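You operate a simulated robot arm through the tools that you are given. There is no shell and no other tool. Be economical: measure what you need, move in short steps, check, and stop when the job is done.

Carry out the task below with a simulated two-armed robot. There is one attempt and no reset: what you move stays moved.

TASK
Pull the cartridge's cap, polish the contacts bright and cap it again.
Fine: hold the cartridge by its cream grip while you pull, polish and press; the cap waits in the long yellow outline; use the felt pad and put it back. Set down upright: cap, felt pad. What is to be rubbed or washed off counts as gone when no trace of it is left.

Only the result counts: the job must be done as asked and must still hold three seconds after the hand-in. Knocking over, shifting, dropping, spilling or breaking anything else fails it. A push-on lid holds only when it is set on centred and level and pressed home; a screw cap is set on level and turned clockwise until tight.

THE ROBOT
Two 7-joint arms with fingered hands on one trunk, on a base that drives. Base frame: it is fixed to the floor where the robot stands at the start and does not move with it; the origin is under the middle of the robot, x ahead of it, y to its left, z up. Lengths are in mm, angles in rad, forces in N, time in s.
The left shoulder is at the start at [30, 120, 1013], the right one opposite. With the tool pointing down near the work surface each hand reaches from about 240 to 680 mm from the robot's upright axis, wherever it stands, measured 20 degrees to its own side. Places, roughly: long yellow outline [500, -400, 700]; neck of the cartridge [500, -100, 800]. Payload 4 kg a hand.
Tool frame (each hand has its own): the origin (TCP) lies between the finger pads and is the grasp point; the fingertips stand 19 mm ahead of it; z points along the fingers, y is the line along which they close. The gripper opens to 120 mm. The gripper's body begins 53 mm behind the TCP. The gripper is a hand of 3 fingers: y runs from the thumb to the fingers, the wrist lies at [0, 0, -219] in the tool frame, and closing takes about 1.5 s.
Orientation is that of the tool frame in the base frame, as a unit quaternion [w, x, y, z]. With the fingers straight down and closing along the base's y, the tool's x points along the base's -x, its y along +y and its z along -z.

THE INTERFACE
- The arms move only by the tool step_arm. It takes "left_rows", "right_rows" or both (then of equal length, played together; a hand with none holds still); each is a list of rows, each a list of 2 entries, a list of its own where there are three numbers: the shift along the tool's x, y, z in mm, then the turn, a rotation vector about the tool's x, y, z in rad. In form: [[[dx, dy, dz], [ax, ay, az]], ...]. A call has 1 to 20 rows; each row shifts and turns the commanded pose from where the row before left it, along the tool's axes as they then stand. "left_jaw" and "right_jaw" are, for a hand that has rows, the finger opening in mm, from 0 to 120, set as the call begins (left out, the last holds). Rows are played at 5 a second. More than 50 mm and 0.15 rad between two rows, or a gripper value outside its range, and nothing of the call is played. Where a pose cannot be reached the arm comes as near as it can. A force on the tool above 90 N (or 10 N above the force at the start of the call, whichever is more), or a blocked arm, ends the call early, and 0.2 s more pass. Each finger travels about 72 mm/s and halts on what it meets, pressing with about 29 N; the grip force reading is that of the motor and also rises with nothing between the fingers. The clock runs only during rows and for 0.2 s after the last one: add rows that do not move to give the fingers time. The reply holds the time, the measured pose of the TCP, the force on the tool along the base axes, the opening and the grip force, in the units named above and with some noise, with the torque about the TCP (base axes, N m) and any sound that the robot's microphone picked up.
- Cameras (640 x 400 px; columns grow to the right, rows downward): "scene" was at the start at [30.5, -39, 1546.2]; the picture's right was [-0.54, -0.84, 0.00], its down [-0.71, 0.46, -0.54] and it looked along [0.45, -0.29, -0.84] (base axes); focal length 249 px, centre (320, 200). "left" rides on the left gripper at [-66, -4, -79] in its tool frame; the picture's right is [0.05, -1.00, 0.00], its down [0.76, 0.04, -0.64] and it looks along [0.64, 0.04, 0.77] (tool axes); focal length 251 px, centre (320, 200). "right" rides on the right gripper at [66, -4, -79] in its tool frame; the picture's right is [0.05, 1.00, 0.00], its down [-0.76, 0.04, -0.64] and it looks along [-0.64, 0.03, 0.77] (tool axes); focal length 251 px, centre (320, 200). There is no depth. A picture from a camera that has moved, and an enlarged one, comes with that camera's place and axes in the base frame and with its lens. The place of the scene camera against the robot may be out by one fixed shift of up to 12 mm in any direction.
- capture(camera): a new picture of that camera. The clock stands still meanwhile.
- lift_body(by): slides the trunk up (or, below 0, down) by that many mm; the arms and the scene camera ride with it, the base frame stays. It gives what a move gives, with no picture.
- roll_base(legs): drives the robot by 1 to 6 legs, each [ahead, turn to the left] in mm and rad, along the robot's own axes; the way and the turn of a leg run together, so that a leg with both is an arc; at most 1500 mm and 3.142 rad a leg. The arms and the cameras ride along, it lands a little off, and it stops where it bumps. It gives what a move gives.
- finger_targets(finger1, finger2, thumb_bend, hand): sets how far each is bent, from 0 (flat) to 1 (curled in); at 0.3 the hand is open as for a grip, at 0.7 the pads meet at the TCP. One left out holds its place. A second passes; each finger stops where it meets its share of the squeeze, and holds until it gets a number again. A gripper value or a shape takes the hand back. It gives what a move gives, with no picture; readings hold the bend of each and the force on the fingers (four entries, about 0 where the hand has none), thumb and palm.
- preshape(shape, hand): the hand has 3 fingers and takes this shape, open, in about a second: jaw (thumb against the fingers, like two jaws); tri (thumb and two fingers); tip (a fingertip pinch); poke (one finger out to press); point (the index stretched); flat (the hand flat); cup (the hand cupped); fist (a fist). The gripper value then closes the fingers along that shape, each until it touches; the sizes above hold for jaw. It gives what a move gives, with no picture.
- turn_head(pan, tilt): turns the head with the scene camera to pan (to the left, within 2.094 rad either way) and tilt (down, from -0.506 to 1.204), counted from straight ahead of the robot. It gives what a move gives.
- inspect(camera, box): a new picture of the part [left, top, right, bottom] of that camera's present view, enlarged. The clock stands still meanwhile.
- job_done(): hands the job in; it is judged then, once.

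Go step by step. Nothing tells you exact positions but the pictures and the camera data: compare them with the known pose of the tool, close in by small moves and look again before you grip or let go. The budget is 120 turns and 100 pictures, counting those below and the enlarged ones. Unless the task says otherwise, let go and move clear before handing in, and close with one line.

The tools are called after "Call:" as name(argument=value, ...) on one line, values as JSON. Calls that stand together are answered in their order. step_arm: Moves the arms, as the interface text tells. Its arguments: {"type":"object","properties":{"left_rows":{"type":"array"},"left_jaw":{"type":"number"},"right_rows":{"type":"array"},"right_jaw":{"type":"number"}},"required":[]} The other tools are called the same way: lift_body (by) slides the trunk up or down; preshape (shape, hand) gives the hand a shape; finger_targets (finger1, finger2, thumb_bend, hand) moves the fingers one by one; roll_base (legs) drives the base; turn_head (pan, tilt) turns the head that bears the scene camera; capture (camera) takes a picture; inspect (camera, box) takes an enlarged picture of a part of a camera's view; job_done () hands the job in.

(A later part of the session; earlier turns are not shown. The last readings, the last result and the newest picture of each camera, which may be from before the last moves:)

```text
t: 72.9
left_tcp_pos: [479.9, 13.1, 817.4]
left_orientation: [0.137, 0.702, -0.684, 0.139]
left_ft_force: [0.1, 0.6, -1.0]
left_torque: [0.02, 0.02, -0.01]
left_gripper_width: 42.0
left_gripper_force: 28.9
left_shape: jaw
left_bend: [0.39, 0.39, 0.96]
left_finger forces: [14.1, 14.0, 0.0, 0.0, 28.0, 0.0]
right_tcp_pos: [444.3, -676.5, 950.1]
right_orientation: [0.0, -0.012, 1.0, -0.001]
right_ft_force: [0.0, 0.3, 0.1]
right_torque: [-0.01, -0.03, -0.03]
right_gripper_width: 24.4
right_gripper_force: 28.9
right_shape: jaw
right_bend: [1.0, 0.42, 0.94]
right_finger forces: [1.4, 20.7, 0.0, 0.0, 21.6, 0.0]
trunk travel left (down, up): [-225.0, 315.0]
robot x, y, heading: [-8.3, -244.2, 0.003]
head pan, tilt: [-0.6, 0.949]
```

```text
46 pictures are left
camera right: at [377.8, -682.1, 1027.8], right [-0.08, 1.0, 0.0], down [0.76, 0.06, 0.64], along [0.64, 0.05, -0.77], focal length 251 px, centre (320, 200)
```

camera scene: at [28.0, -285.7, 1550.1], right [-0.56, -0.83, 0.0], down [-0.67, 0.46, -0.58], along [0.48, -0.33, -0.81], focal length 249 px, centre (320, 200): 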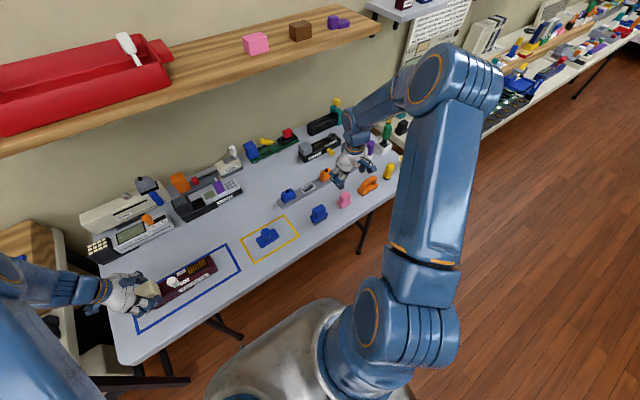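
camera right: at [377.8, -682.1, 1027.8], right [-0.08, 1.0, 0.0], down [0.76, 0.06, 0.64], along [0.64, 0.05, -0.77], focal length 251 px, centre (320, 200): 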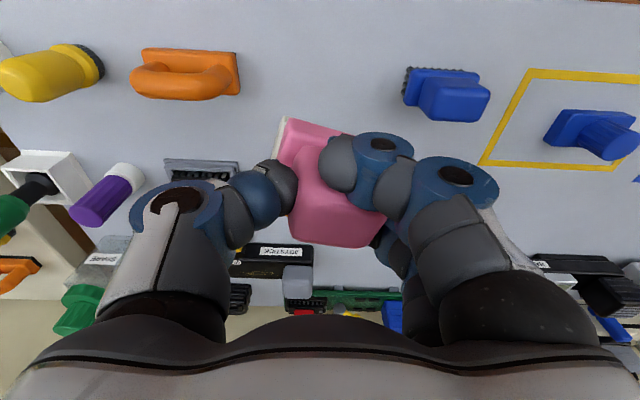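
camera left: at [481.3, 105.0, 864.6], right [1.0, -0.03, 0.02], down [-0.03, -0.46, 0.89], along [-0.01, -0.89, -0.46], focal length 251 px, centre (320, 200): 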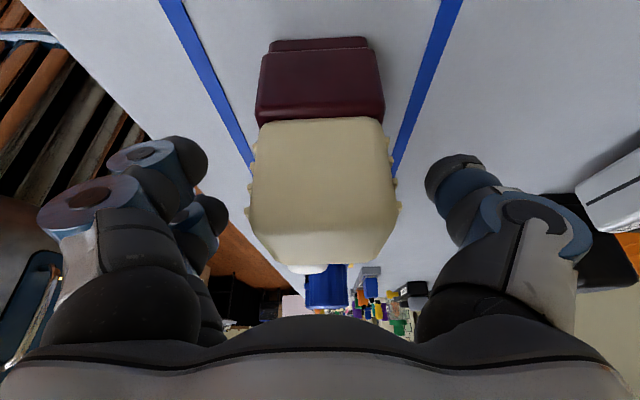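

One finger slipped past the handle and the pad turned in the grip. I'll look closely, set it back and re-grip across the wider faces.

Call:
inspect(camera="right", box=[220, 90, 420, 260])

Call:
inspect(camera="scene", box=[304, 120, 432, 200])

```text
2.35 times, centred on (320, 175) of right
camera zoom: at [377.8, -682.1, 1027.8], right [-0.08, 1.0, 0.0], down [0.76, 0.06, 0.64], along [0.64, 0.05, -0.77], focal length 592 px, centre (320, 259)
```

zoom: 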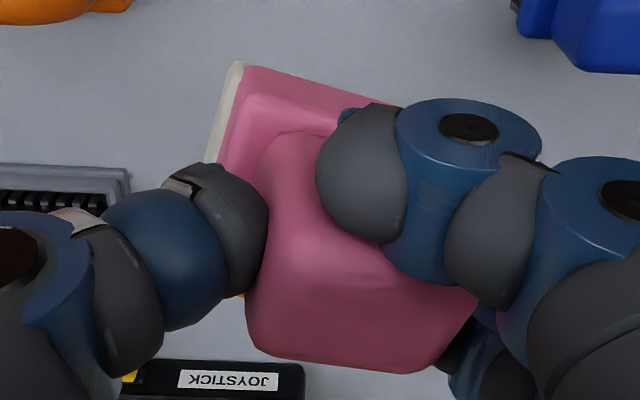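

```text
5.00 times, centred on (368, 160) of scene
camera zoom: at [28.3, -286.0, 1550.0], right [-0.56, -0.83, 0.0], down [-0.67, 0.46, -0.58], along [0.48, -0.33, -0.81], focal length 1245 px, centre (80, 400)
```

zoom: 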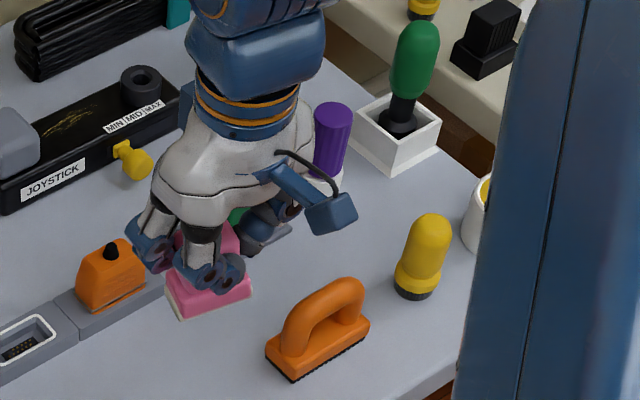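

Call:
step_arm(right_rows=[[[0, 0, 0], [0, 0, -0.11]], [[0, 0, 30], [0, 0, -0.11]], [[0, 0, 40], [0, 0, 0]], [[0, 0, 40], [0, 0, 0]], [[0, 0, 28], [0, 0, 0]], [[0, 0, 0], [0, 0, 0]]])

Call:
capture(camera="right")

```text
t: 74.3
left_tcp_pos: [481.4, 14.1, 816.4]
left_orientation: [0.136, 0.702, -0.686, 0.139]
left_ft_force: [0.0, 0.2, -1.4]
left_torque: [0.03, 0.03, 0.06]
left_gripper_width: 42.0
left_gripper_force: 28.9
left_shape: jaw
left_bend: [0.39, 0.39, 0.96]
left_finger forces: [14.3, 14.0, 0.0, 0.0, 28.0, 0.1]
right_tcp_pos: [444.0, -677.1, 809.9]
right_orientation: [0.001, -0.121, 0.993, -0.001]
right_ft_force: [-0.2, 0.0, -0.6]
right_torque: [-0.02, 0.03, -0.01]
right_gripper_width: 24.6
right_gripper_force: 29.3
right_shape: jaw
right_bend: [1.0, 0.42, 0.94]
right_finger forces: [1.3, 20.8, 0.1, 0.0, 21.4, 0.0]
trunk travel left (down, up): [-225.0, 315.0]
robot x, y, heading: [-6.4, -240.8, 0.003]
head pan, tilt: [-0.6, 0.949]
```

```text
43 pictures are left
camera right: at [381.3, -697.4, 889.2], right [-0.29, 0.96, 0.0], down [0.73, 0.23, 0.64], along [0.62, 0.19, -0.76], focal length 251 px, centre (320, 200)
```

right: 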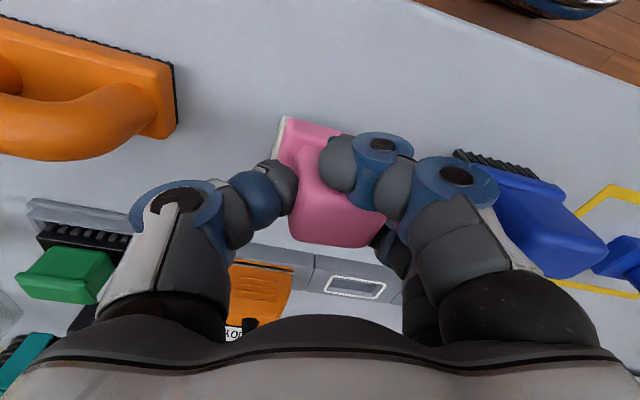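

Call:
step_arm(right_rows=[[[0, 0, 4], [0, 0, 0]], [[0, 0, 3], [0, 0, 0]], [[0, 0, 2], [0, 0, 0]], [[0, 0, 0], [0, 0, 0]]])

```text
t: 75.3
left_tcp_pos: [479.4, 12.8, 815.6]
left_orientation: [0.136, 0.702, -0.686, 0.139]
left_ft_force: [0.1, 0.2, -1.6]
left_torque: [0.01, 0.07, 0.01]
left_gripper_width: 41.8
left_gripper_force: 29.0
left_shape: jaw
left_bend: [0.39, 0.39, 0.96]
left_finger forces: [14.2, 13.9, 0.0, 0.0, 28.0, 0.0]
right_tcp_pos: [444.1, -676.8, 801.5]
right_orientation: [0.0, -0.122, 0.993, -0.001]
right_ft_force: [0.7, 0.0, -1.8]
right_torque: [-0.02, 0.01, -0.02]
right_gripper_width: 24.8
right_gripper_force: 28.7
right_shape: jaw
right_bend: [1.0, 0.42, 0.94]
right_finger forces: [1.3, 20.8, 0.0, 0.0, 21.5, 0.0]
trunk travel left (down, up): [-225.0, 315.0]
robot x, y, heading: [-5.8, -245.5, 0.003]
head pan, tilt: [-0.6, 0.949]
```

Call:
step_arm(right_rows=[[[0, 0, 2], [0, 0, 0]], [[0, 0, 1.5], [0, 0, 0]], [[0, 0, 0], [0, 0, 0]]])

```text
t: 76.1
left_tcp_pos: [479.4, 13.7, 816.0]
left_orientation: [0.136, 0.701, -0.686, 0.139]
left_ft_force: [0.1, -0.5, -1.3]
left_torque: [0.03, 0.0, 0.05]
left_gripper_width: 41.8
left_gripper_force: 28.6
left_shape: jaw
left_bend: [0.39, 0.39, 0.96]
left_finger forces: [14.2, 13.9, 0.0, 0.1, 28.1, 0.0]
right_tcp_pos: [445.2, -676.3, 799.1]
right_orientation: [0.001, -0.123, 0.992, -0.002]
right_ft_force: [-0.4, -3.0, 12.7]
right_torque: [0.1, -0.09, 0.0]
right_gripper_width: 24.6
right_gripper_force: 29.2
right_shape: jaw
right_bend: [1.0, 0.42, 0.95]
right_finger forces: [1.1, 20.8, 0.0, 0.0, 26.3, 0.1]
trunk travel left (down, up): [-225.0, 315.0]
robot x, y, heading: [-5.2, -243.7, 0.01]
head pan, tilt: [-0.6, 0.949]
```

Call:
step_arm(right_rows=[[[0, 0, -1], [0, 0, 0]], [[0, 0, 0], [0, 0, 0]], [[0, 0, 0], [0, 0, 0]], [[0, 0, 0], [0, 0, 0]], [[0, 0, -10], [0, 0, 0]], [[0, 0, -30], [0, 0, 0]], [[0, 0, -40], [0, 0, 0]], [[0, 0, -30], [0, 0, 0]], [[0, 0, 0], [0, 0, -0.133]], [[0, 0, 0], [0, 0, -0.133]], [[0, 0, 0], [0, 0, -0.133]], [[0, 0, 0], [0, 0, -0.133]], [[0, 0, 0], [0, 0, -0.133]], [[0, 0, 0], [0, 0, -0.133]], [[0, 0, 0], [0, 0, -0.133]], [[0, 0, 0], [0, 0, -0.133]], [[0, 0, 0], [0, 0, -0.133]], [[0, 0, 0], [0, 0, -0.133]]], right_jaw=64)

Call:
capture(camera="right")

```text
t: 79.9
left_tcp_pos: [479.5, 12.7, 817.2]
left_orientation: [0.134, 0.702, -0.686, 0.139]
left_ft_force: [0.8, 0.3, -1.2]
left_torque: [0.05, 0.0, 0.03]
left_gripper_width: 41.9
left_gripper_force: 28.9
left_shape: jaw
left_bend: [0.39, 0.39, 0.96]
left_finger forces: [14.2, 14.0, 0.0, 0.1, 28.1, 0.0]
right_tcp_pos: [445.5, -677.7, 909.2]
right_orientation: [0.0, 0.709, -0.705, 0.001]
right_ft_force: [-0.1, 0.0, -0.7]
right_torque: [0.01, 0.0, -0.02]
right_gripper_width: 63.4
right_gripper_force: 0.0
right_shape: jaw
right_bend: [0.33, 0.33, 0.94]
right_finger forces: [0.0, 0.0, 0.0, 0.1, 0.0, 0.1]
trunk travel left (down, up): [-225.0, 315.0]
robot x, y, heading: [-1.8, -244.2, 0.006]
head pan, tilt: [-0.6, 0.949]
```

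```text
42 pictures are left
camera right: at [448.4, -743.8, 988.4], right [-1.0, -0.06, 0.0], down [-0.05, 0.76, 0.64], along [-0.04, 0.64, -0.77], focal length 251 px, centre (320, 200)
```

right: 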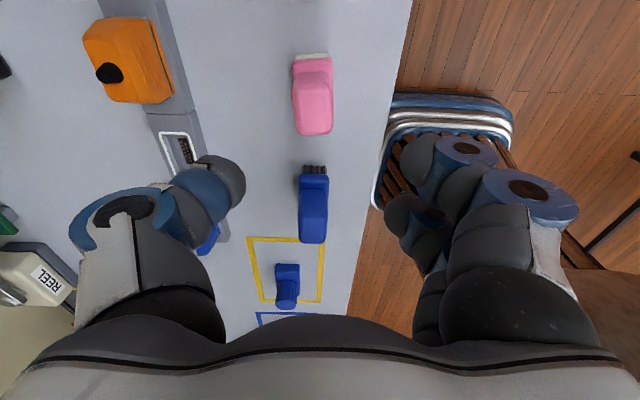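

Call:
inspect(camera="right", box=[256, 40, 384, 150])

```text
3.64 times, centred on (320, 95) of right
camera zoom: at [448.4, -743.8, 988.4], right [-1.0, -0.06, 0.0], down [-0.05, 0.76, 0.64], along [-0.04, 0.64, -0.77], focal length 914 px, centre (320, 582)
```

zoom: 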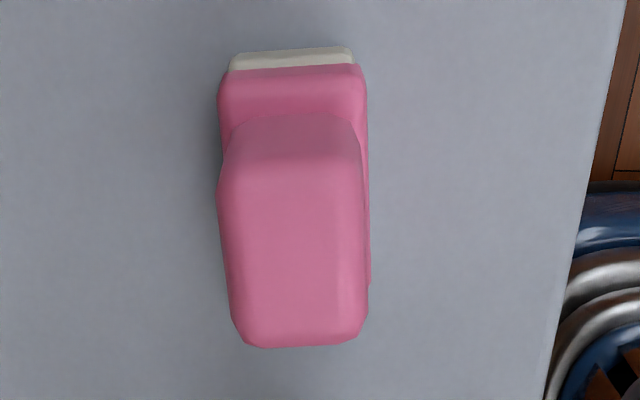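

Call:
step_arm(right_rows=[[[-0.5, -1, 35], [0, 0, 0]], [[-0.5, -1, 35], [0, 0, 0]], [[-0.5, 0, 25], [0, 0, 0]], [[0, 0, 14], [0, 0, 0]], [[0, 0, 0], [0, 0, 0]]])

Call:
capture(camera="right")

```text
t: 81.1
left_tcp_pos: [479.9, 13.4, 817.0]
left_orientation: [0.136, 0.702, -0.685, 0.139]
left_ft_force: [-0.3, -0.2, -1.1]
left_torque: [0.04, 0.02, 0.0]
left_gripper_width: 42.2
left_gripper_force: 29.2
left_shape: jaw
left_bend: [0.39, 0.39, 0.96]
left_finger forces: [14.2, 14.0, 0.1, 0.0, 28.2, 0.1]
right_tcp_pos: [448.5, -675.2, 798.9]
right_orientation: [0.0, 0.708, -0.706, 0.001]
right_ft_force: [0.5, -0.6, -0.4]
right_torque: [0.02, -0.01, 0.0]
right_gripper_width: 63.6
right_gripper_force: 0.1
right_shape: jaw
right_bend: [0.33, 0.33, 0.94]
right_finger forces: [0.1, 0.0, 0.0, 0.0, 0.0, 0.0]
trunk travel left (down, up): [-225.0, 315.0]
robot x, y, heading: [-7.5, -242.9, 0.001]
head pan, tilt: [-0.6, 0.949]
```

```text
40 pictures are left
camera right: at [451.2, -741.8, 879.4], right [-1.0, -0.06, 0.0], down [-0.05, 0.77, 0.64], along [-0.04, 0.64, -0.77], focal length 251 px, centre (320, 200)
```

right: 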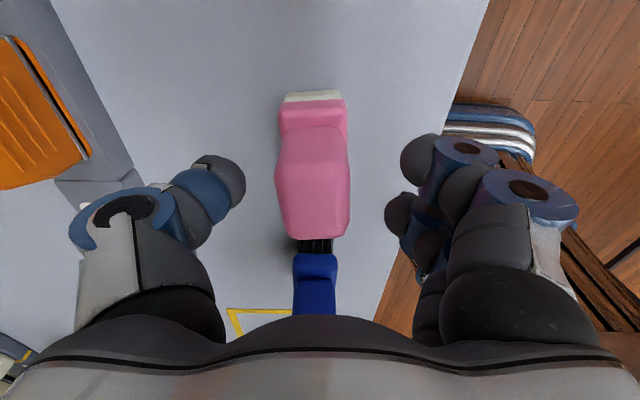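

Call:
step_arm(right_rows=[[[0, 0, 0], [0, 0, 0]], [[0, 0, 0], [0, 0, 0]], [[0, 0, 0], [0, 0, 0]], [[0, 0, 0], [0, 0, 0]], [[0, 0, 0], [0, 0, 0]], [[0, 0, 0], [0, 0, 0]], [[0, 0, 0], [0, 0, 0]]], right_jaw=6)

Call:
capture(camera="right")

```text
t: 82.7
left_tcp_pos: [480.0, 12.1, 816.3]
left_orientation: [0.137, 0.701, -0.686, 0.139]
left_ft_force: [-0.5, 0.2, -0.6]
left_torque: [0.01, 0.03, -0.01]
left_gripper_width: 41.8
left_gripper_force: 28.5
left_shape: jaw
left_bend: [0.39, 0.39, 0.96]
left_finger forces: [14.1, 14.0, 0.0, 0.0, 28.1, 0.0]
right_tcp_pos: [447.7, -675.4, 800.3]
right_orientation: [0.0, 0.708, -0.706, 0.001]
right_ft_force: [0.0, 0.8, 0.5]
right_torque: [0.04, 0.01, 0.01]
right_gripper_width: 25.0
right_gripper_force: 29.1
right_shape: jaw
right_bend: [0.48, 0.46, 0.92]
right_finger forces: [13.0, 12.3, 0.0, 0.1, 25.2, 0.0]
trunk travel left (down, up): [-225.0, 315.0]
robot x, y, heading: [-1.4, -241.8, 0.004]
head pan, tilt: [-0.6, 0.949]
```

```text
39 pictures are left
camera right: at [451.2, -741.9, 879.6], right [-1.0, -0.06, 0.0], down [-0.05, 0.77, 0.64], along [-0.04, 0.64, -0.77], focal length 251 px, centre (320, 200)
```

right: 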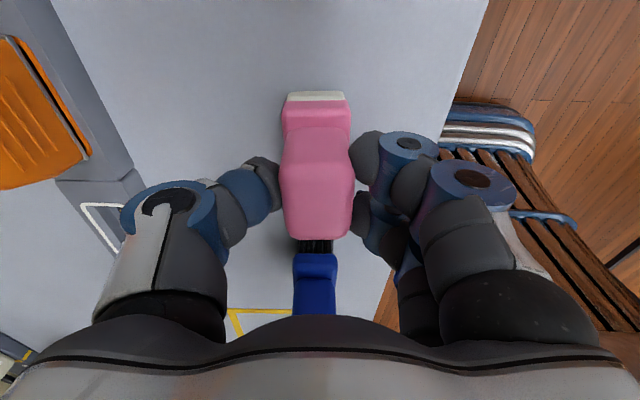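

Both fingers hold the felt pad properly now. Lift it and carry it over the contacts.

Call:
step_arm(right_rows=[[[0, 0, -20], [0, 0, 0]], [[0, 0, -40], [0, 0, 0]], [[0, 0, -40], [0, 0, 0]], [[0, 0, -40], [0, 0, 0]], [[-45.5, -3, 0], [0, 0, 0]], [[-45.5, -3, 0], [0, 0, 0]], [[-45.5, -3, 0], [0, 0, 0]], [[-45.5, -3, 0], [0, 0, 0]], [[-45.5, -3, 0], [0, 0, 0]], [[-45.5, -3, 0], [0, 0, 0]], [[-45.5, -3, 0], [0, 0, 0]], [[-45.5, -3, 0], [0, 0, 0]], [[-45.5, -3, 0], [0, 0, 0]], [[-45.5, -3, 0], [0, 0, 0]], [[-45.5, -3, 0], [0, 0, 0]], [[-45.5, -3, 0], [0, 0, 0]], [[0, 0, 0], [0, 0, 0]]])

Call:
capture(camera="right")

Call:
turn_head(pan=0.2, tilt=0.95)

Call:
capture(camera="scene")

```text
t: 86.3
left_tcp_pos: [480.5, 12.6, 817.5]
left_orientation: [0.136, 0.701, -0.686, 0.138]
left_ft_force: [-0.4, 0.5, -1.5]
left_torque: [0.01, 0.02, 0.04]
left_gripper_width: 42.0
left_gripper_force: 28.8
left_shape: jaw
left_bend: [0.39, 0.39, 0.96]
left_finger forces: [14.2, 13.9, 0.0, 0.0, 28.0, 0.0]
right_tcp_pos: [481.5, -129.2, 939.4]
right_orientation: [0.001, 0.709, -0.705, 0.0]
right_ft_force: [-0.6, -0.4, -0.6]
right_torque: [-0.02, -0.03, 0.03]
right_gripper_width: 24.5
right_gripper_force: 28.9
right_shape: jaw
right_bend: [0.48, 0.46, 0.92]
right_finger forces: [13.0, 12.2, 0.1, 0.0, 25.1, 0.1]
trunk travel left (down, up): [-225.0, 315.0]
robot x, y, heading: [-5.3, -245.4, 0.0]
head pan, tilt: [-0.6, 0.949]
```

```text
38 pictures are left
camera right: at [484.7, -195.0, 1019.2], right [-1.0, -0.06, 0.0], down [-0.04, 0.77, 0.64], along [-0.04, 0.64, -0.77], focal length 251 px, centre (320, 200)
```

right: 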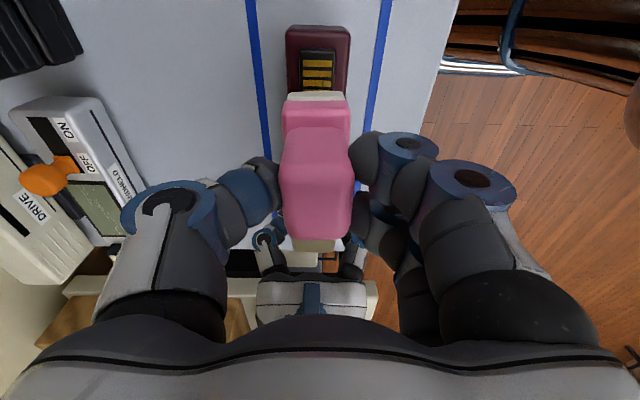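

```text
t: 87.5
left_tcp_pos: [479.2, 14.5, 816.7]
left_orientation: [0.136, 0.701, -0.686, 0.138]
left_ft_force: [-0.2, 0.0, -1.4]
left_torque: [0.03, 0.05, 0.0]
left_gripper_width: 42.1
left_gripper_force: 28.6
left_shape: jaw
left_bend: [0.39, 0.39, 0.96]
left_finger forces: [14.3, 13.9, 0.0, 0.1, 28.1, 0.0]
right_tcp_pos: [479.9, -128.8, 940.9]
right_orientation: [0.0, 0.709, -0.705, 0.001]
right_ft_force: [0.9, -0.5, -1.7]
right_torque: [-0.02, -0.01, 0.01]
right_gripper_width: 24.6
right_gripper_force: 29.4
right_shape: jaw
right_bend: [0.48, 0.46, 0.92]
right_finger forces: [13.0, 12.3, 0.0, 0.0, 25.1, 0.0]
trunk travel left (down, up): [-225.0, 315.0]
robot x, y, heading: [-4.6, -244.8, 0.005]
head pan, tilt: [0.201, 0.949]
```

```text
37 pictures are left
camera scene: at [39.3, -230.2, 1550.1], right [0.2, -0.98, 0.0], down [-0.8, -0.16, -0.58], along [0.57, 0.12, -0.81], focal length 249 px, centre (320, 200)
```

scene: 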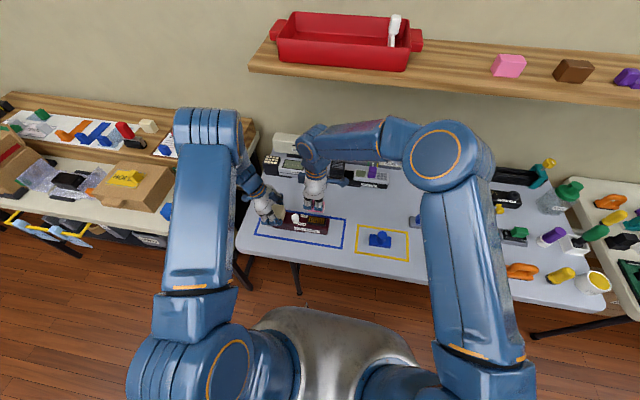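

Call:
step_arm(right_rows=[[[-2, -2.5, 20], [0, 0, 0]], [[0, 0, 30], [0, 0, 0]], [[0, 0, 28], [0, 0, 0]], [[0, 0, 0], [0, 0, 0]]])

Call:
inspect(camera="scene", box=[240, 160, 368, 240])

Call:
step_arm(right_rows=[[[0, 0, 3], [0, 0, 0]], [[0, 0, 3], [0, 0, 0]], [[0, 0, 0], [0, 0, 0]]])

```text
t: 88.5
left_tcp_pos: [478.9, 13.1, 818.5]
left_orientation: [0.134, 0.702, -0.686, 0.139]
left_ft_force: [1.1, 0.1, 0.5]
left_torque: [0.07, 0.12, 0.06]
left_gripper_width: 41.7
left_gripper_force: 29.3
left_shape: jaw
left_bend: [0.39, 0.39, 0.96]
left_finger forces: [15.5, 13.0, 0.0, 0.1, 29.0, 0.0]
right_tcp_pos: [483.6, -126.6, 865.2]
right_orientation: [-0.003, 0.708, -0.706, 0.002]
right_ft_force: [1.8, -6.1, 22.9]
right_torque: [-0.01, 0.03, 0.01]
right_gripper_width: 25.9
right_gripper_force: 29.0
right_shape: jaw
right_bend: [0.48, 0.46, 0.93]
right_finger forces: [15.9, 17.4, 0.0, 0.0, 34.2, 0.0]
trunk travel left (down, up): [-225.0, 315.0]
robot x, y, heading: [-7.2, -245.4, 0.005]
head pan, tilt: [0.201, 0.949]
```

```text
5.00 times, centred on (304, 200) of scene
camera zoom: at [37.4, -231.2, 1550.5], right [0.2, -0.98, 0.0], down [-0.8, -0.16, -0.58], along [0.57, 0.12, -0.81], focal length 1245 px, centre (400, 200)
```

zoom: 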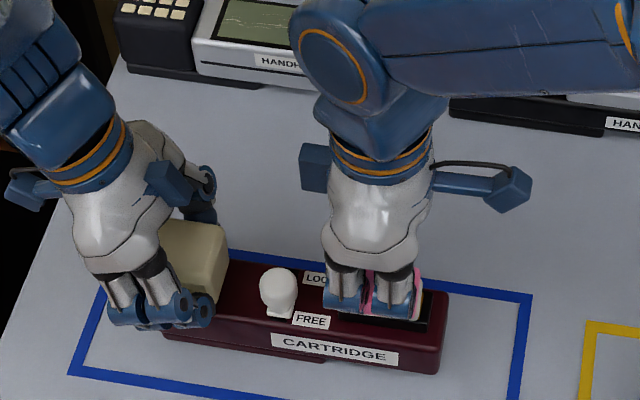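

```text
t: 89.3
left_tcp_pos: [478.4, 11.7, 819.4]
left_orientation: [0.134, 0.701, -0.686, 0.14]
left_ft_force: [3.6, 0.9, 4.4]
left_torque: [0.15, 0.05, 0.15]
left_gripper_width: 41.9
left_gripper_force: 28.9
left_shape: jaw
left_bend: [0.39, 0.39, 0.96]
left_finger forces: [16.3, 12.4, 0.0, 0.1, 32.0, 0.0]
right_tcp_pos: [483.2, -128.9, 862.4]
right_orientation: [-0.005, 0.708, -0.706, 0.003]
right_ft_force: [1.2, -12.9, 50.4]
right_torque: [0.06, -0.07, -0.05]
right_gripper_width: 29.8
right_gripper_force: 29.1
right_shape: jaw
right_bend: [0.48, 0.45, 0.98]
right_finger forces: [20.2, 21.2, 0.0, 0.0, 41.6, 0.0]
trunk travel left (down, up): [-225.0, 315.0]
robot x, y, heading: [-0.4, -244.2, 0.009]
head pan, tilt: [0.201, 0.949]
```

Contact is firm at 50 N; ease off to ~20 N and rub back and forth along and across the contacts.

Call:
step_arm(right_rows=[[[0, 0, -5], [0, 0, 0]], [[-6, 0, 0], [0, 0, 0]], [[-8, 0, 0], [0, 0, 0]], [[8, 0, 0], [0, 0, 0]], [[8, 0, 0], [0, 0, 0]], [[8, 0, 0], [0, 0, 0]], [[6, 0, 0], [0, 0, 0]], [[-8, 0, 0], [0, 0, 0]], [[-8, 0, 0], [0, 0, 0]], [[-8, 0, 0], [0, 0, 0]], [[-6, 0, 0], [0, 0, 0]], [[8, 0, 0], [0, 0, 0]], [[8, 0, 0], [0, 0, 0]], [[8, 0, 0], [0, 0, 0]], [[6, 0, 0], [0, 0, 0]], [[-8, 0, 0], [0, 0, 0]], [[-6, 0, 0], [0, 0, 0]]])

Call:
capture(camera="right")

```text
t: 92.9
left_tcp_pos: [478.9, 13.3, 816.9]
left_orientation: [0.133, 0.703, -0.685, 0.138]
left_ft_force: [0.0, 2.3, 5.0]
left_torque: [0.05, 0.01, 0.19]
left_gripper_width: 41.8
left_gripper_force: 28.6
left_shape: jaw
left_bend: [0.39, 0.39, 0.96]
left_finger forces: [15.8, 13.8, 0.0, 0.0, 30.1, 0.1]
right_tcp_pos: [482.4, -130.0, 861.8]
right_orientation: [-0.001, 0.708, -0.706, 0.003]
right_ft_force: [0.9, -8.5, 29.4]
right_torque: [-0.06, -0.03, -0.03]
right_gripper_width: 28.5
right_gripper_force: 29.2
right_shape: jaw
right_bend: [0.48, 0.46, 0.96]
right_finger forces: [16.8, 17.2, 0.0, 0.0, 34.9, 0.0]
trunk travel left (down, up): [-225.0, 315.0]
robot x, y, heading: [-3.5, -247.4, 0.006]
head pan, tilt: [0.201, 0.949]
```

```text
35 pictures are left
camera right: at [486.1, -196.7, 941.0], right [-1.0, -0.06, 0.0], down [-0.05, 0.77, 0.64], along [-0.03, 0.64, -0.77], focal length 251 px, centre (320, 200)
```

right: 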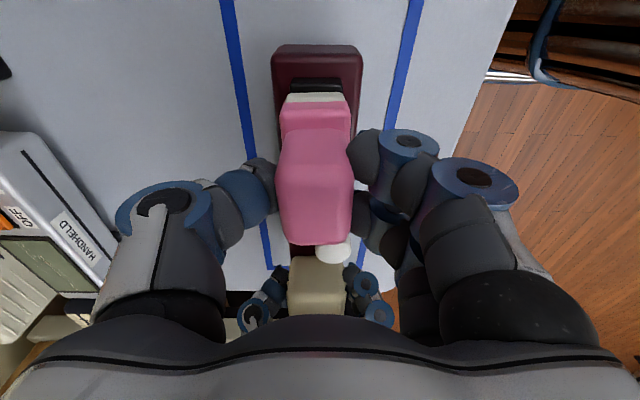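

Call:
step_arm(right_rows=[[[-8, 3, 0], [0, 0, 0]], [[-8, 0, 0], [0, 0, 0]], [[9, 0, 0], [0, 0, 0]], [[9, 0, 0], [0, 0, 0]], [[9, 0, 0], [0, 0, 0]], [[6, 0, 0], [0, 0, 0]], [[0, -6, 0], [0, 0, 0]], [[-9, 0, 0], [0, 0, 0]], [[-9, 0, 0], [0, 0, 0]], [[-9, 0, 0], [0, 0, 0]], [[-6, 0, 0], [0, 0, 0]], [[9, 0, 0], [0, 0, 0]], [[9, 0, 0], [0, 0, 0]], [[9, 0, 0], [0, 0, 0]], [[6, 3, 0], [0, 0, 0]], [[-9, 0, 0], [0, 0, 0]], [[-8, 0, 0], [0, 0, 0]], [[0, 0, -10], [0, 0, 0]], [[12, 0, -30], [0, 0, 0]], [[40, 0, -30], [0, 0, 0]]])

Call:
inspect(camera="right", box=[250, 0, 410, 100])

Call:
inspect(camera="scene", box=[250, 185, 346, 245])

```text
t: 97.1
left_tcp_pos: [481.3, 12.8, 817.1]
left_orientation: [0.134, 0.702, -0.686, 0.138]
left_ft_force: [-0.3, -1.0, -0.7]
left_torque: [0.0, 0.06, 0.01]
left_gripper_width: 42.2
left_gripper_force: 28.7
left_shape: jaw
left_bend: [0.39, 0.39, 0.96]
left_finger forces: [13.8, 15.3, 0.1, 0.0, 29.0, 0.1]
right_tcp_pos: [482.7, -182.5, 932.4]
right_orientation: [0.001, 0.709, -0.705, 0.001]
right_ft_force: [0.3, 0.2, -0.6]
right_torque: [0.02, -0.02, 0.02]
right_gripper_width: 26.0
right_gripper_force: 29.4
right_shape: jaw
right_bend: [0.48, 0.46, 0.93]
right_finger forces: [14.0, 12.4, 0.0, 0.0, 26.3, 0.1]
trunk travel left (down, up): [-225.0, 315.0]
robot x, y, heading: [-4.1, -243.6, -0.0]
head pan, tilt: [0.201, 0.949]
```

```text
4.00 times, centred on (330, 50) of right
camera zoom: at [486.5, -248.3, 1010.0], right [-1.0, -0.06, 0.0], down [-0.05, 0.76, 0.64], along [-0.04, 0.64, -0.77], focal length 1006 px, centre (280, 800)
```

zoom: 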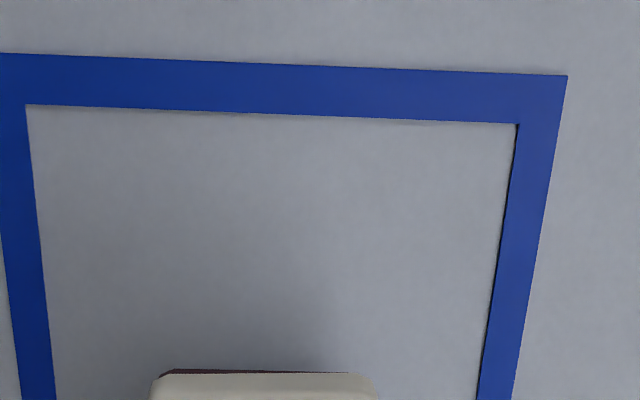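

```text
6.67 times, centred on (298, 215) of scene
camera zoom: at [38.6, -231.7, 1550.1], right [0.2, -0.98, 0.0], down [-0.8, -0.16, -0.58], along [0.57, 0.12, -0.81], focal length 1660 px, centre (467, 100)
```

zoom: 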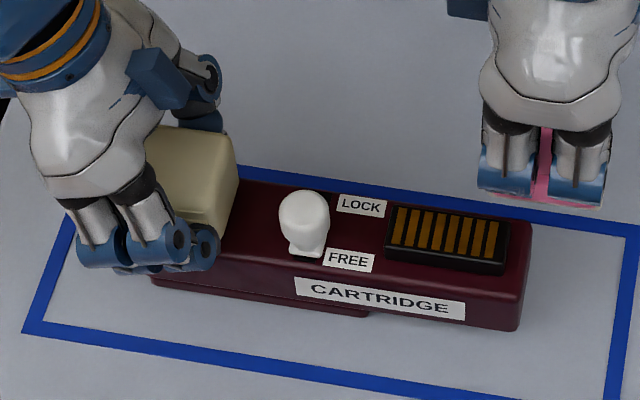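

Call:
inspect(camera="scene", box=[302, 210, 334, 230])

```text
16.00 times, centred on (318, 220) of scene
camera zoom: at [38.6, -231.7, 1550.1], right [0.2, -0.98, 0.0], down [-0.8, -0.16, -0.58], along [0.57, 0.12, -0.81], focal length 3984 px, centre (352, -120)
```

zoom: 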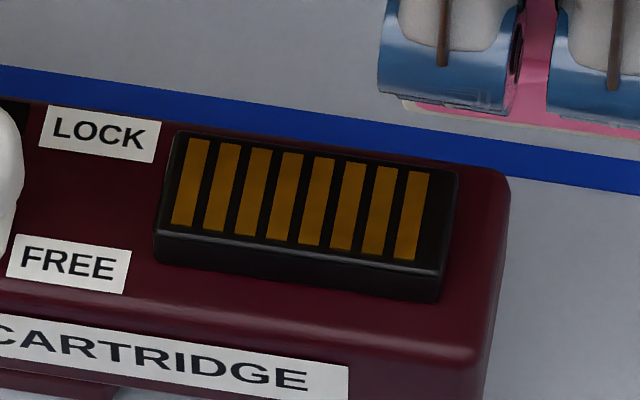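

The contacts look uniformly dull gold; unclear whether they are bright yet. I'll do another round and compare the colour from the same view.

Call:
step_arm(right_rows=[[[-40, 0, 30], [0, 0, 0]], [[-12, 0, 30], [0, 0, 0]], [[0, 0, 9], [0, 0, 0]], [[-9, 4, 0], [0, 0, 0]], [[-9, -4, 0], [0, 0, 0]], [[9, -4, 0], [0, 0, 0]], [[9, 4, 0], [0, 0, 0]], [[9, 4, 0], [0, 0, 0]], [[9, -4, 0], [0, 0, 0]], [[-9, -4, 0], [0, 0, 0]], [[-9, 4, 0], [0, 0, 0]], [[-9, 4, 0], [0, 0, 0]], [[-9, -4, 0], [0, 0, 0]], [[9, -4, 0], [0, 0, 0]], [[9, 4, 0], [0, 0, 0]], [[9, 4, 0], [0, 0, 0]], [[9, -4, 0], [0, 0, 0]], [[-9, -4, 0], [0, 0, 0]], [[-9, 4, 0], [0, 0, 0]]])

Call:
step_arm(right_rows=[[[-9, 4, 0], [0, 0, 0]], [[-9, -4, 0], [0, 0, 0]], [[9, -4, 0], [0, 0, 0]], [[9, 4, 0], [0, 0, 0]], [[9, 4, 0], [0, 0, 0]], [[9, -4, 0], [0, 0, 0]], [[-9, -4, 0], [0, 0, 0]], [[-9, 4, 0], [0, 0, 0]], [[0, 0, -9], [0, 0, 0]], [[12, 0, -30], [0, 0, 0]], [[40, 0, -30], [0, 0, 0]]])

Call:
inspect(camera="scene", box=[302, 210, 334, 230])

```text
t: 101.1
left_tcp_pos: [480.1, 13.1, 819.0]
left_orientation: [0.136, 0.701, -0.686, 0.139]
left_ft_force: [0.5, 0.0, 2.5]
left_torque: [-0.02, 0.02, 0.12]
left_gripper_width: 42.0
left_gripper_force: 28.8
left_shape: jaw
left_bend: [0.39, 0.39, 0.96]
left_finger forces: [14.6, 14.0, 0.0, 0.0, 29.7, 0.0]
right_tcp_pos: [483.0, -129.3, 863.1]
right_orientation: [-0.001, 0.708, -0.706, 0.002]
right_ft_force: [3.1, -4.8, 14.9]
right_torque: [-0.08, -0.03, 0.0]
right_gripper_width: 26.3
right_gripper_force: 28.4
right_shape: jaw
right_bend: [0.48, 0.46, 0.94]
right_finger forces: [15.5, 15.3, 0.0, 0.0, 32.7, 0.1]
trunk travel left (down, up): [-225.0, 315.0]
robot x, y, heading: [-5.6, -244.3, 0.005]
head pan, tilt: [0.201, 0.949]
```

```text
t: 103.5
left_tcp_pos: [479.9, 12.8, 817.2]
left_orientation: [0.135, 0.702, -0.686, 0.138]
left_ft_force: [0.0, -0.4, -0.8]
left_torque: [0.02, 0.02, 0.02]
left_gripper_width: 42.1
left_gripper_force: 28.9
left_shape: jaw
left_bend: [0.39, 0.39, 0.96]
left_finger forces: [14.0, 14.9, 0.0, 0.0, 28.8, 0.0]
right_tcp_pos: [483.5, -182.4, 930.4]
right_orientation: [0.001, 0.709, -0.705, 0.0]
right_ft_force: [0.1, 0.4, -0.8]
right_torque: [0.0, -0.05, 0.01]
right_gripper_width: 25.7
right_gripper_force: 28.8
right_shape: jaw
right_bend: [0.48, 0.46, 0.93]
right_finger forces: [14.2, 12.3, 0.0, 0.0, 26.3, 0.0]
trunk travel left (down, up): [-225.0, 315.0]
robot x, y, heading: [-5.6, -240.2, 0.005]
head pan, tilt: [0.201, 0.949]
```

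```text
16.00 times, centred on (318, 220) of scene
camera zoom: at [38.6, -231.8, 1550.1], right [0.2, -0.98, 0.0], down [-0.8, -0.16, -0.58], along [0.57, 0.12, -0.81], focal length 3984 px, centre (352, -120)
```

zoom: 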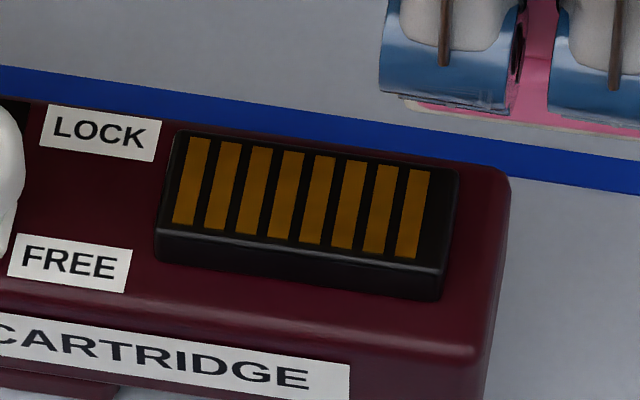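

Call:
step_arm(right_rows=[[[-26, 0, -5], [0, 0, 0]], [[-26, 1, -5], [0, 0, 0]], [[0, 0, 0], [0, 0, 0]]])

Call:
capture(camera="right")

Call:
inspect(camera="right", box=[280, 20, 360, 100])

```text
t: 104.3
left_tcp_pos: [481.0, 13.6, 817.0]
left_orientation: [0.135, 0.702, -0.686, 0.139]
left_ft_force: [-0.1, 0.5, 0.4]
left_torque: [-0.01, 0.05, -0.04]
left_gripper_width: 42.0
left_gripper_force: 29.1
left_shape: jaw
left_bend: [0.39, 0.39, 0.96]
left_finger forces: [13.8, 15.0, 0.0, 0.1, 28.8, 0.0]
right_tcp_pos: [482.6, -129.8, 941.1]
right_orientation: [0.0, 0.709, -0.706, 0.002]
right_ft_force: [0.3, 0.9, -1.0]
right_torque: [-0.01, -0.01, -0.01]
right_gripper_width: 25.7
right_gripper_force: 28.7
right_shape: jaw
right_bend: [0.48, 0.46, 0.93]
right_finger forces: [14.1, 12.1, 0.0, 0.0, 26.2, 0.0]
trunk travel left (down, up): [-225.0, 315.0]
robot x, y, heading: [-4.8, -246.2, 0.004]
head pan, tilt: [0.201, 0.949]
```

```text
30 pictures are left
camera right: at [485.3, -196.3, 1019.6], right [-1.0, -0.06, 0.0], down [-0.05, 0.77, 0.64], along [-0.04, 0.64, -0.77], focal length 251 px, centre (320, 200)
```

right: 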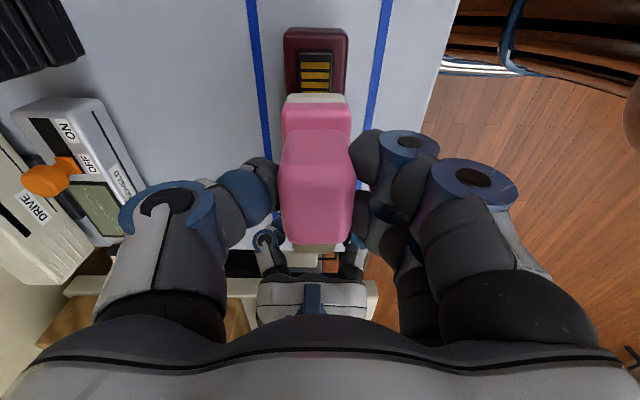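

```text
5.00 times, centred on (320, 60) of right
camera zoom: at [485.3, -196.3, 1019.6], right [-1.0, -0.06, 0.0], down [-0.05, 0.77, 0.64], along [-0.04, 0.64, -0.77], focal length 1257 px, centre (320, 900)
```

zoom: 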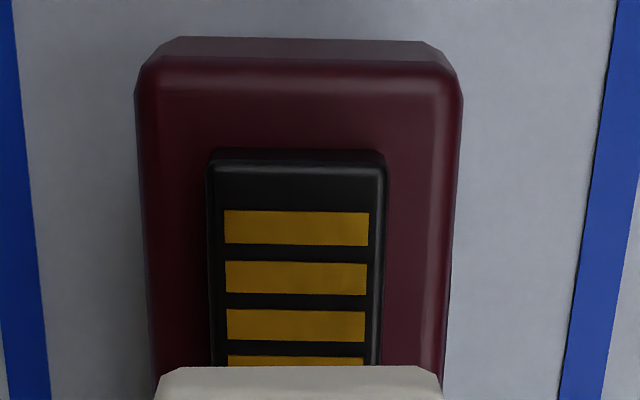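

Call:
turn_head(pan=0.351, tilt=0.949)

Call:
inspect(camera="scene", box=[250, 130, 410, 230])

```text
t: 105.0
left_tcp_pos: [480.1, 13.6, 816.5]
left_orientation: [0.136, 0.701, -0.686, 0.139]
left_ft_force: [-0.3, 0.9, -0.7]
left_torque: [-0.02, 0.02, -0.02]
left_gripper_width: 42.0
left_gripper_force: 28.5
left_shape: jaw
left_bend: [0.39, 0.39, 0.96]
left_finger forces: [13.8, 15.1, 0.0, 0.0, 28.7, 0.1]
right_tcp_pos: [480.7, -129.2, 941.6]
right_orientation: [0.0, 0.709, -0.706, 0.001]
right_ft_force: [-0.2, 0.2, -0.8]
right_torque: [-0.01, -0.01, -0.02]
right_gripper_width: 25.7
right_gripper_force: 29.3
right_shape: jaw
right_bend: [0.48, 0.46, 0.93]
right_finger forces: [14.1, 12.2, 0.0, 0.0, 26.3, 0.0]
trunk travel left (down, up): [-225.0, 315.0]
robot x, y, heading: [-3.6, -239.3, 0.002]
head pan, tilt: [0.351, 0.949]
```

```text
4.00 times, centred on (330, 180) of scene
camera zoom: at [36.2, -219.7, 1550.1], right [0.35, -0.94, 0.0], down [-0.76, -0.28, -0.58], along [0.55, 0.2, -0.81], focal length 996 px, centre (280, 280)
```

zoom: 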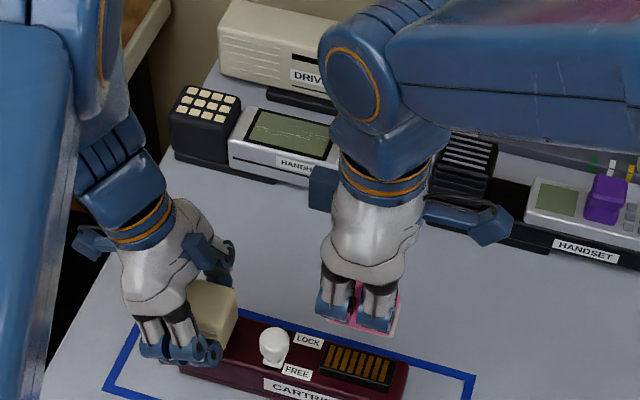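

The bars and the gaps between them are now clean and uniform. Carry the felt pad back to its place.

Call:
step_arm(right_rows=[[[45.5, 2.8, 0], [0, 0, 0]], [[45.5, 2.8, 0], [0, 0, 0]], [[45.5, 2.8, 0], [0, 0, 0]], [[45.5, 2.8, 0], [0, 0, 0]], [[45.5, 2.8, 0], [0, 0, 0]], [[45.5, 2.8, 0], [0, 0, 0]], [[45.5, 2.8, 0], [0, 0, 0]], [[45.5, 2.8, 0], [0, 0, 0]], [[45.5, 2.8, 0], [0, 0, 0]], [[45.5, 2.8, 0], [0, 0, 0]], [[45.5, 2.8, 0], [0, 0, 0]], [[45.5, 2.8, 0], [0, 0, 0]], [[0, 0, 40], [0, 0, 0]], [[0, 0, 40], [0, 0, 0]], [[0, 0, 40], [0, 0, 0]], [[0, 0, 0], [0, 0, 0]]])

Call:
capture(camera="right")

```text
t: 108.4
left_tcp_pos: [479.1, 14.3, 817.7]
left_orientation: [0.135, 0.702, -0.685, 0.139]
left_ft_force: [0.2, 0.9, -1.2]
left_torque: [0.02, -0.02, 0.03]
left_gripper_width: 41.9
left_gripper_force: 28.5
left_shape: jaw
left_bend: [0.39, 0.39, 0.96]
left_finger forces: [13.8, 14.9, 0.0, 0.0, 28.9, 0.1]
right_tcp_pos: [450.8, -676.3, 821.3]
right_orientation: [0.0, 0.709, -0.705, 0.001]
right_ft_force: [-1.0, 0.5, -0.5]
right_torque: [0.01, 0.0, 0.0]
right_gripper_width: 25.8
right_gripper_force: 29.4
right_shape: jaw
right_bend: [0.48, 0.46, 0.93]
right_finger forces: [13.7, 12.2, 0.0, 0.0, 25.8, 0.1]
trunk travel left (down, up): [-225.0, 315.0]
robot x, y, heading: [-5.9, -246.3, 0.003]
head pan, tilt: [0.351, 0.949]
```

```text
27 pictures are left
camera right: at [454.6, -742.3, 900.6], right [-1.0, -0.06, 0.0], down [-0.05, 0.77, 0.64], along [-0.04, 0.64, -0.77], focal length 251 px, centre (320, 200)
```

right: 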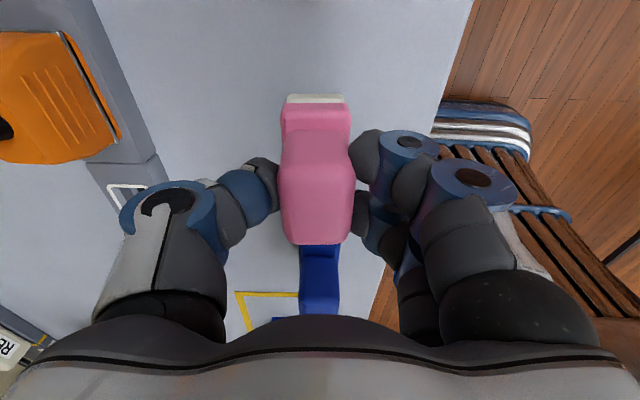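

Call:
step_arm(right_rows=[[[-0.7, 3, 9], [0, 0, 0]], [[0, 0, 7], [0, 0, 0]], [[0, 0, 3], [0, 0, 0]], [[0, 0, 0], [0, 0, 0]]])

Call:
step_arm(right_rows=[[[0, 0, 2], [0, 0, 0]], [[0, 0, 0], [0, 0, 0]]])

```text
t: 109.4
left_tcp_pos: [480.5, 11.8, 817.7]
left_orientation: [0.136, 0.701, -0.686, 0.139]
left_ft_force: [0.1, -0.3, -0.1]
left_torque: [0.01, 0.06, 0.01]
left_gripper_width: 42.2
left_gripper_force: 28.3
left_shape: jaw
left_bend: [0.39, 0.39, 0.96]
left_finger forces: [13.7, 15.0, 0.1, 0.0, 28.7, 0.1]
right_tcp_pos: [447.2, -674.7, 802.4]
right_orientation: [0.0, 0.709, -0.705, 0.001]
right_ft_force: [0.3, 0.2, -1.0]
right_torque: [0.01, -0.01, 0.02]
right_gripper_width: 25.7
right_gripper_force: 29.4
right_shape: jaw
right_bend: [0.48, 0.46, 0.93]
right_finger forces: [13.7, 12.0, 0.1, 0.0, 25.8, 0.0]
trunk travel left (down, up): [-225.0, 315.0]
robot x, y, heading: [-3.4, -242.2, -0.001]
head pan, tilt: [0.351, 0.949]
```

```text
t: 110.0
left_tcp_pos: [478.7, 13.6, 817.5]
left_orientation: [0.136, 0.701, -0.686, 0.139]
left_ft_force: [-0.5, 1.6, -0.7]
left_torque: [-0.02, 0.01, 0.01]
left_gripper_width: 41.9
left_gripper_force: 29.1
left_shape: jaw
left_bend: [0.39, 0.39, 0.96]
left_finger forces: [13.8, 14.9, 0.0, 0.0, 28.8, 0.1]
right_tcp_pos: [445.9, -675.4, 799.7]
right_orientation: [0.0, 0.709, -0.706, 0.001]
right_ft_force: [0.3, -0.3, -1.1]
right_torque: [0.03, 0.01, 0.0]
right_gripper_width: 25.3
right_gripper_force: 29.5
right_shape: jaw
right_bend: [0.48, 0.46, 0.93]
right_finger forces: [13.7, 12.1, 0.0, 0.0, 25.7, 0.0]
trunk travel left (down, up): [-225.0, 315.0]
robot x, y, heading: [-5.2, -242.8, 0.004]
head pan, tilt: [0.351, 0.949]
```

Call:
step_arm(right_rows=[[[0, 0, 2], [0, 0, 0]], [[0, 0, 0], [0, 0, 0]]])

Call:
step_arm(right_rows=[[[0, 0, 1.5], [0, 0, 0]], [[0, 0, 0], [0, 0, 0]]])

```text
t: 110.6
left_tcp_pos: [479.7, 13.6, 817.3]
left_orientation: [0.136, 0.701, -0.686, 0.14]
left_ft_force: [0.3, -0.2, -0.9]
left_torque: [-0.05, 0.02, -0.02]
left_gripper_width: 41.9
left_gripper_force: 28.7
left_shape: jaw
left_bend: [0.39, 0.39, 0.96]
left_finger forces: [13.8, 14.9, 0.0, 0.1, 28.7, 0.0]
right_tcp_pos: [448.3, -674.4, 799.0]
right_orientation: [0.0, 0.709, -0.705, 0.001]
right_ft_force: [-0.4, -0.6, -1.0]
right_torque: [-0.03, -0.03, -0.01]
right_gripper_width: 25.6
right_gripper_force: 29.2
right_shape: jaw
right_bend: [0.48, 0.46, 0.93]
right_finger forces: [13.6, 12.1, 0.0, 0.0, 25.8, 0.1]
trunk travel left (down, up): [-225.0, 315.0]
robot x, y, heading: [-4.7, -247.5, 0.002]
head pan, tilt: [0.351, 0.949]
```

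```text
t: 111.2
left_tcp_pos: [481.0, 14.2, 816.7]
left_orientation: [0.135, 0.701, -0.686, 0.139]
left_ft_force: [-0.5, 0.0, 0.1]
left_torque: [-0.04, 0.0, 0.03]
left_gripper_width: 42.0
left_gripper_force: 28.6
left_shape: jaw
left_bend: [0.39, 0.39, 0.96]
left_finger forces: [13.8, 14.8, 0.0, 0.1, 28.8, 0.0]
right_tcp_pos: [448.4, -674.8, 797.7]
right_orientation: [0.001, 0.708, -0.706, 0.001]
right_ft_force: [0.6, 0.4, 2.4]
right_torque: [-0.01, 0.03, -0.01]
right_gripper_width: 25.6
right_gripper_force: 29.4
right_shape: jaw
right_bend: [0.48, 0.46, 0.93]
right_finger forces: [14.3, 12.1, 0.0, 0.0, 26.4, 0.1]
trunk travel left (down, up): [-225.0, 315.0]
robot x, y, heading: [-5.5, -243.7, 0.004]
head pan, tilt: [0.351, 0.949]
```

Contact begins (2–3 N). Lower one more millimetre, release, rise, and turn the hand back for the cap.

Call:
step_arm(right_rows=[[[0, 0, 1], [0, 0, 0]], [[0, 0, 0], [0, 0, 0]]])

Call:
step_arm(right_rows=[[[0, 0, 0], [0, 0, 0]], [[0, 0, 0], [0, 0, 0]], [[0, 0, 0], [0, 0, 0]], [[0, 0, 0], [0, 0, 0]], [[0, 0, 0], [0, 0, 0]], [[0, 0, -10], [0, 0, 0]], [[0, 0, -30], [0, 0, 0]], [[0, 0, -40], [0, 0, 0]], [[0, 0, -40], [0, 0, 0]], [[0, 0, 0], [0, 0, 0]]], right_jaw=64)

Call:
capture(camera="right")

```text
t: 111.8
left_tcp_pos: [478.8, 13.4, 816.5]
left_orientation: [0.136, 0.702, -0.685, 0.139]
left_ft_force: [-0.1, -0.2, -1.1]
left_torque: [-0.06, 0.02, 0.04]
left_gripper_width: 42.0
left_gripper_force: 28.9
left_shape: jaw
left_bend: [0.39, 0.39, 0.96]
left_finger forces: [13.9, 14.8, 0.0, 0.1, 28.7, 0.1]
right_tcp_pos: [448.1, -674.1, 795.3]
right_orientation: [-0.001, 0.708, -0.706, 0.001]
right_ft_force: [0.4, 2.7, 8.2]
right_torque: [-0.06, 0.05, -0.04]
right_gripper_width: 25.6
right_gripper_force: 29.4
right_shape: jaw
right_bend: [0.48, 0.46, 0.93]
right_finger forces: [15.2, 12.2, 0.0, 0.1, 28.1, 0.0]
trunk travel left (down, up): [-225.0, 315.0]
robot x, y, heading: [-6.8, -246.3, -0.0]
head pan, tilt: [0.351, 0.949]
```

```text
t: 114.0
left_tcp_pos: [480.7, 13.9, 816.7]
left_orientation: [0.135, 0.702, -0.685, 0.139]
left_ft_force: [-0.3, 1.0, -1.3]
left_torque: [-0.04, 0.0, -0.01]
left_gripper_width: 42.0
left_gripper_force: 29.1
left_shape: jaw
left_bend: [0.39, 0.39, 0.96]
left_finger forces: [13.6, 15.2, 0.0, 0.0, 28.7, 0.0]
right_tcp_pos: [447.7, -674.4, 917.7]
right_orientation: [0.0, 0.708, -0.706, 0.001]
right_ft_force: [0.5, 0.2, 0.5]
right_torque: [-0.03, 0.02, 0.01]
right_gripper_width: 63.7
right_gripper_force: 0.2
right_shape: jaw
right_bend: [0.33, 0.33, 0.94]
right_finger forces: [0.0, 0.0, 0.0, 0.0, 0.1, 0.0]
trunk travel left (down, up): [-225.0, 315.0]
robot x, y, heading: [-4.4, -246.3, 0.005]
head pan, tilt: [0.351, 0.949]
```

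```text
26 pictures are left
camera right: at [450.9, -740.1, 995.7], right [-1.0, -0.06, 0.0], down [-0.04, 0.77, 0.64], along [-0.04, 0.64, -0.77], focal length 251 px, centre (320, 200)
```

right: 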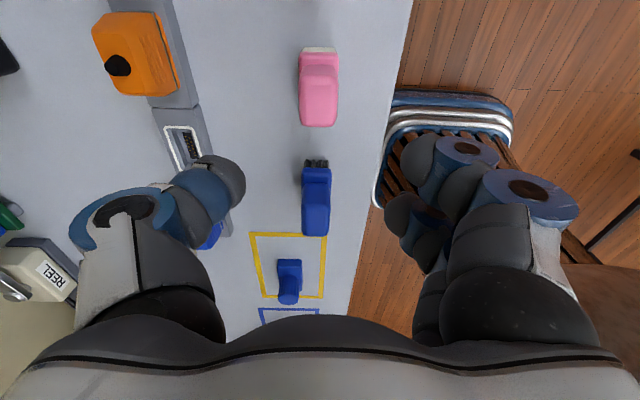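

Call:
step_arm(right_rows=[[[0, 0, 0], [0, 0, 0.141]], [[0, 0, 0], [0, 0, 0.141]], [[0, 0, 0], [0, 0, 0.141]], [[0, 0, 0], [0, 0, 0.141]], [[0, 0, 0], [0, 0, 0.141]], [[0, 0, 0], [0, 0, 0.141]], [[0, 0, 0], [0, 0, 0.141]], [[0, 0, 0], [0, 0, 0.141]], [[0, 0, 0], [0, 0, 0.141]], [[0, 0, 0], [0, 0, 0.141]], [[0, 0, 0], [0, 0, 0.141]], [[-5, 38.9, 0], [0, 0, 0]], [[-5, 38.9, 0], [0, 0, 0]], [[-5, 38.9, 0], [0, 0, 0]], [[-5, 38.9, 0], [0, 0, 0]], [[-5, 38.9, 0], [0, 0, 0]], [[-5, 38.9, 0], [0, 0, 0]], [[-5, 38.9, 0], [0, 0, 0]], [[-5, 38.9, 0], [0, 0, 0]], [[0, 0, 0], [0, 0, 0]]], right_jaw=58)

Call:
capture(camera="right")

```text
t: 118.2
left_tcp_pos: [479.9, 14.6, 818.5]
left_orientation: [0.135, 0.702, -0.686, 0.138]
left_ft_force: [-0.6, 0.6, -0.2]
left_torque: [-0.04, 0.02, 0.01]
left_gripper_width: 41.9
left_gripper_force: 28.6
left_shape: jaw
left_bend: [0.39, 0.39, 0.96]
left_finger forces: [13.6, 15.1, 0.0, 0.0, 28.8, 0.0]
right_tcp_pos: [478.9, -361.1, 914.2]
right_orientation: [0.001, -0.011, 1.0, 0.0]
right_ft_force: [-0.3, -0.7, -0.6]
right_torque: [0.02, 0.03, 0.03]
right_gripper_width: 58.6
right_gripper_force: 0.1
right_shape: jaw
right_bend: [0.34, 0.34, 0.95]
right_finger forces: [0.0, 0.1, 0.0, 0.0, 0.0, 0.0]
trunk travel left (down, up): [-225.0, 315.0]
robot x, y, heading: [-3.6, -244.6, 0.003]
head pan, tilt: [0.351, 0.949]
```

```text
25 pictures are left
camera right: at [413.4, -366.6, 993.6], right [-0.08, 1.0, 0.0], down [0.76, 0.06, 0.64], along [0.64, 0.05, -0.76], focal length 251 px, centre (320, 200)
```

right: 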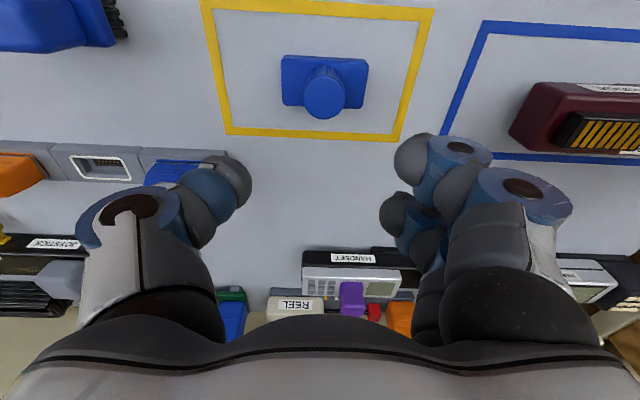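

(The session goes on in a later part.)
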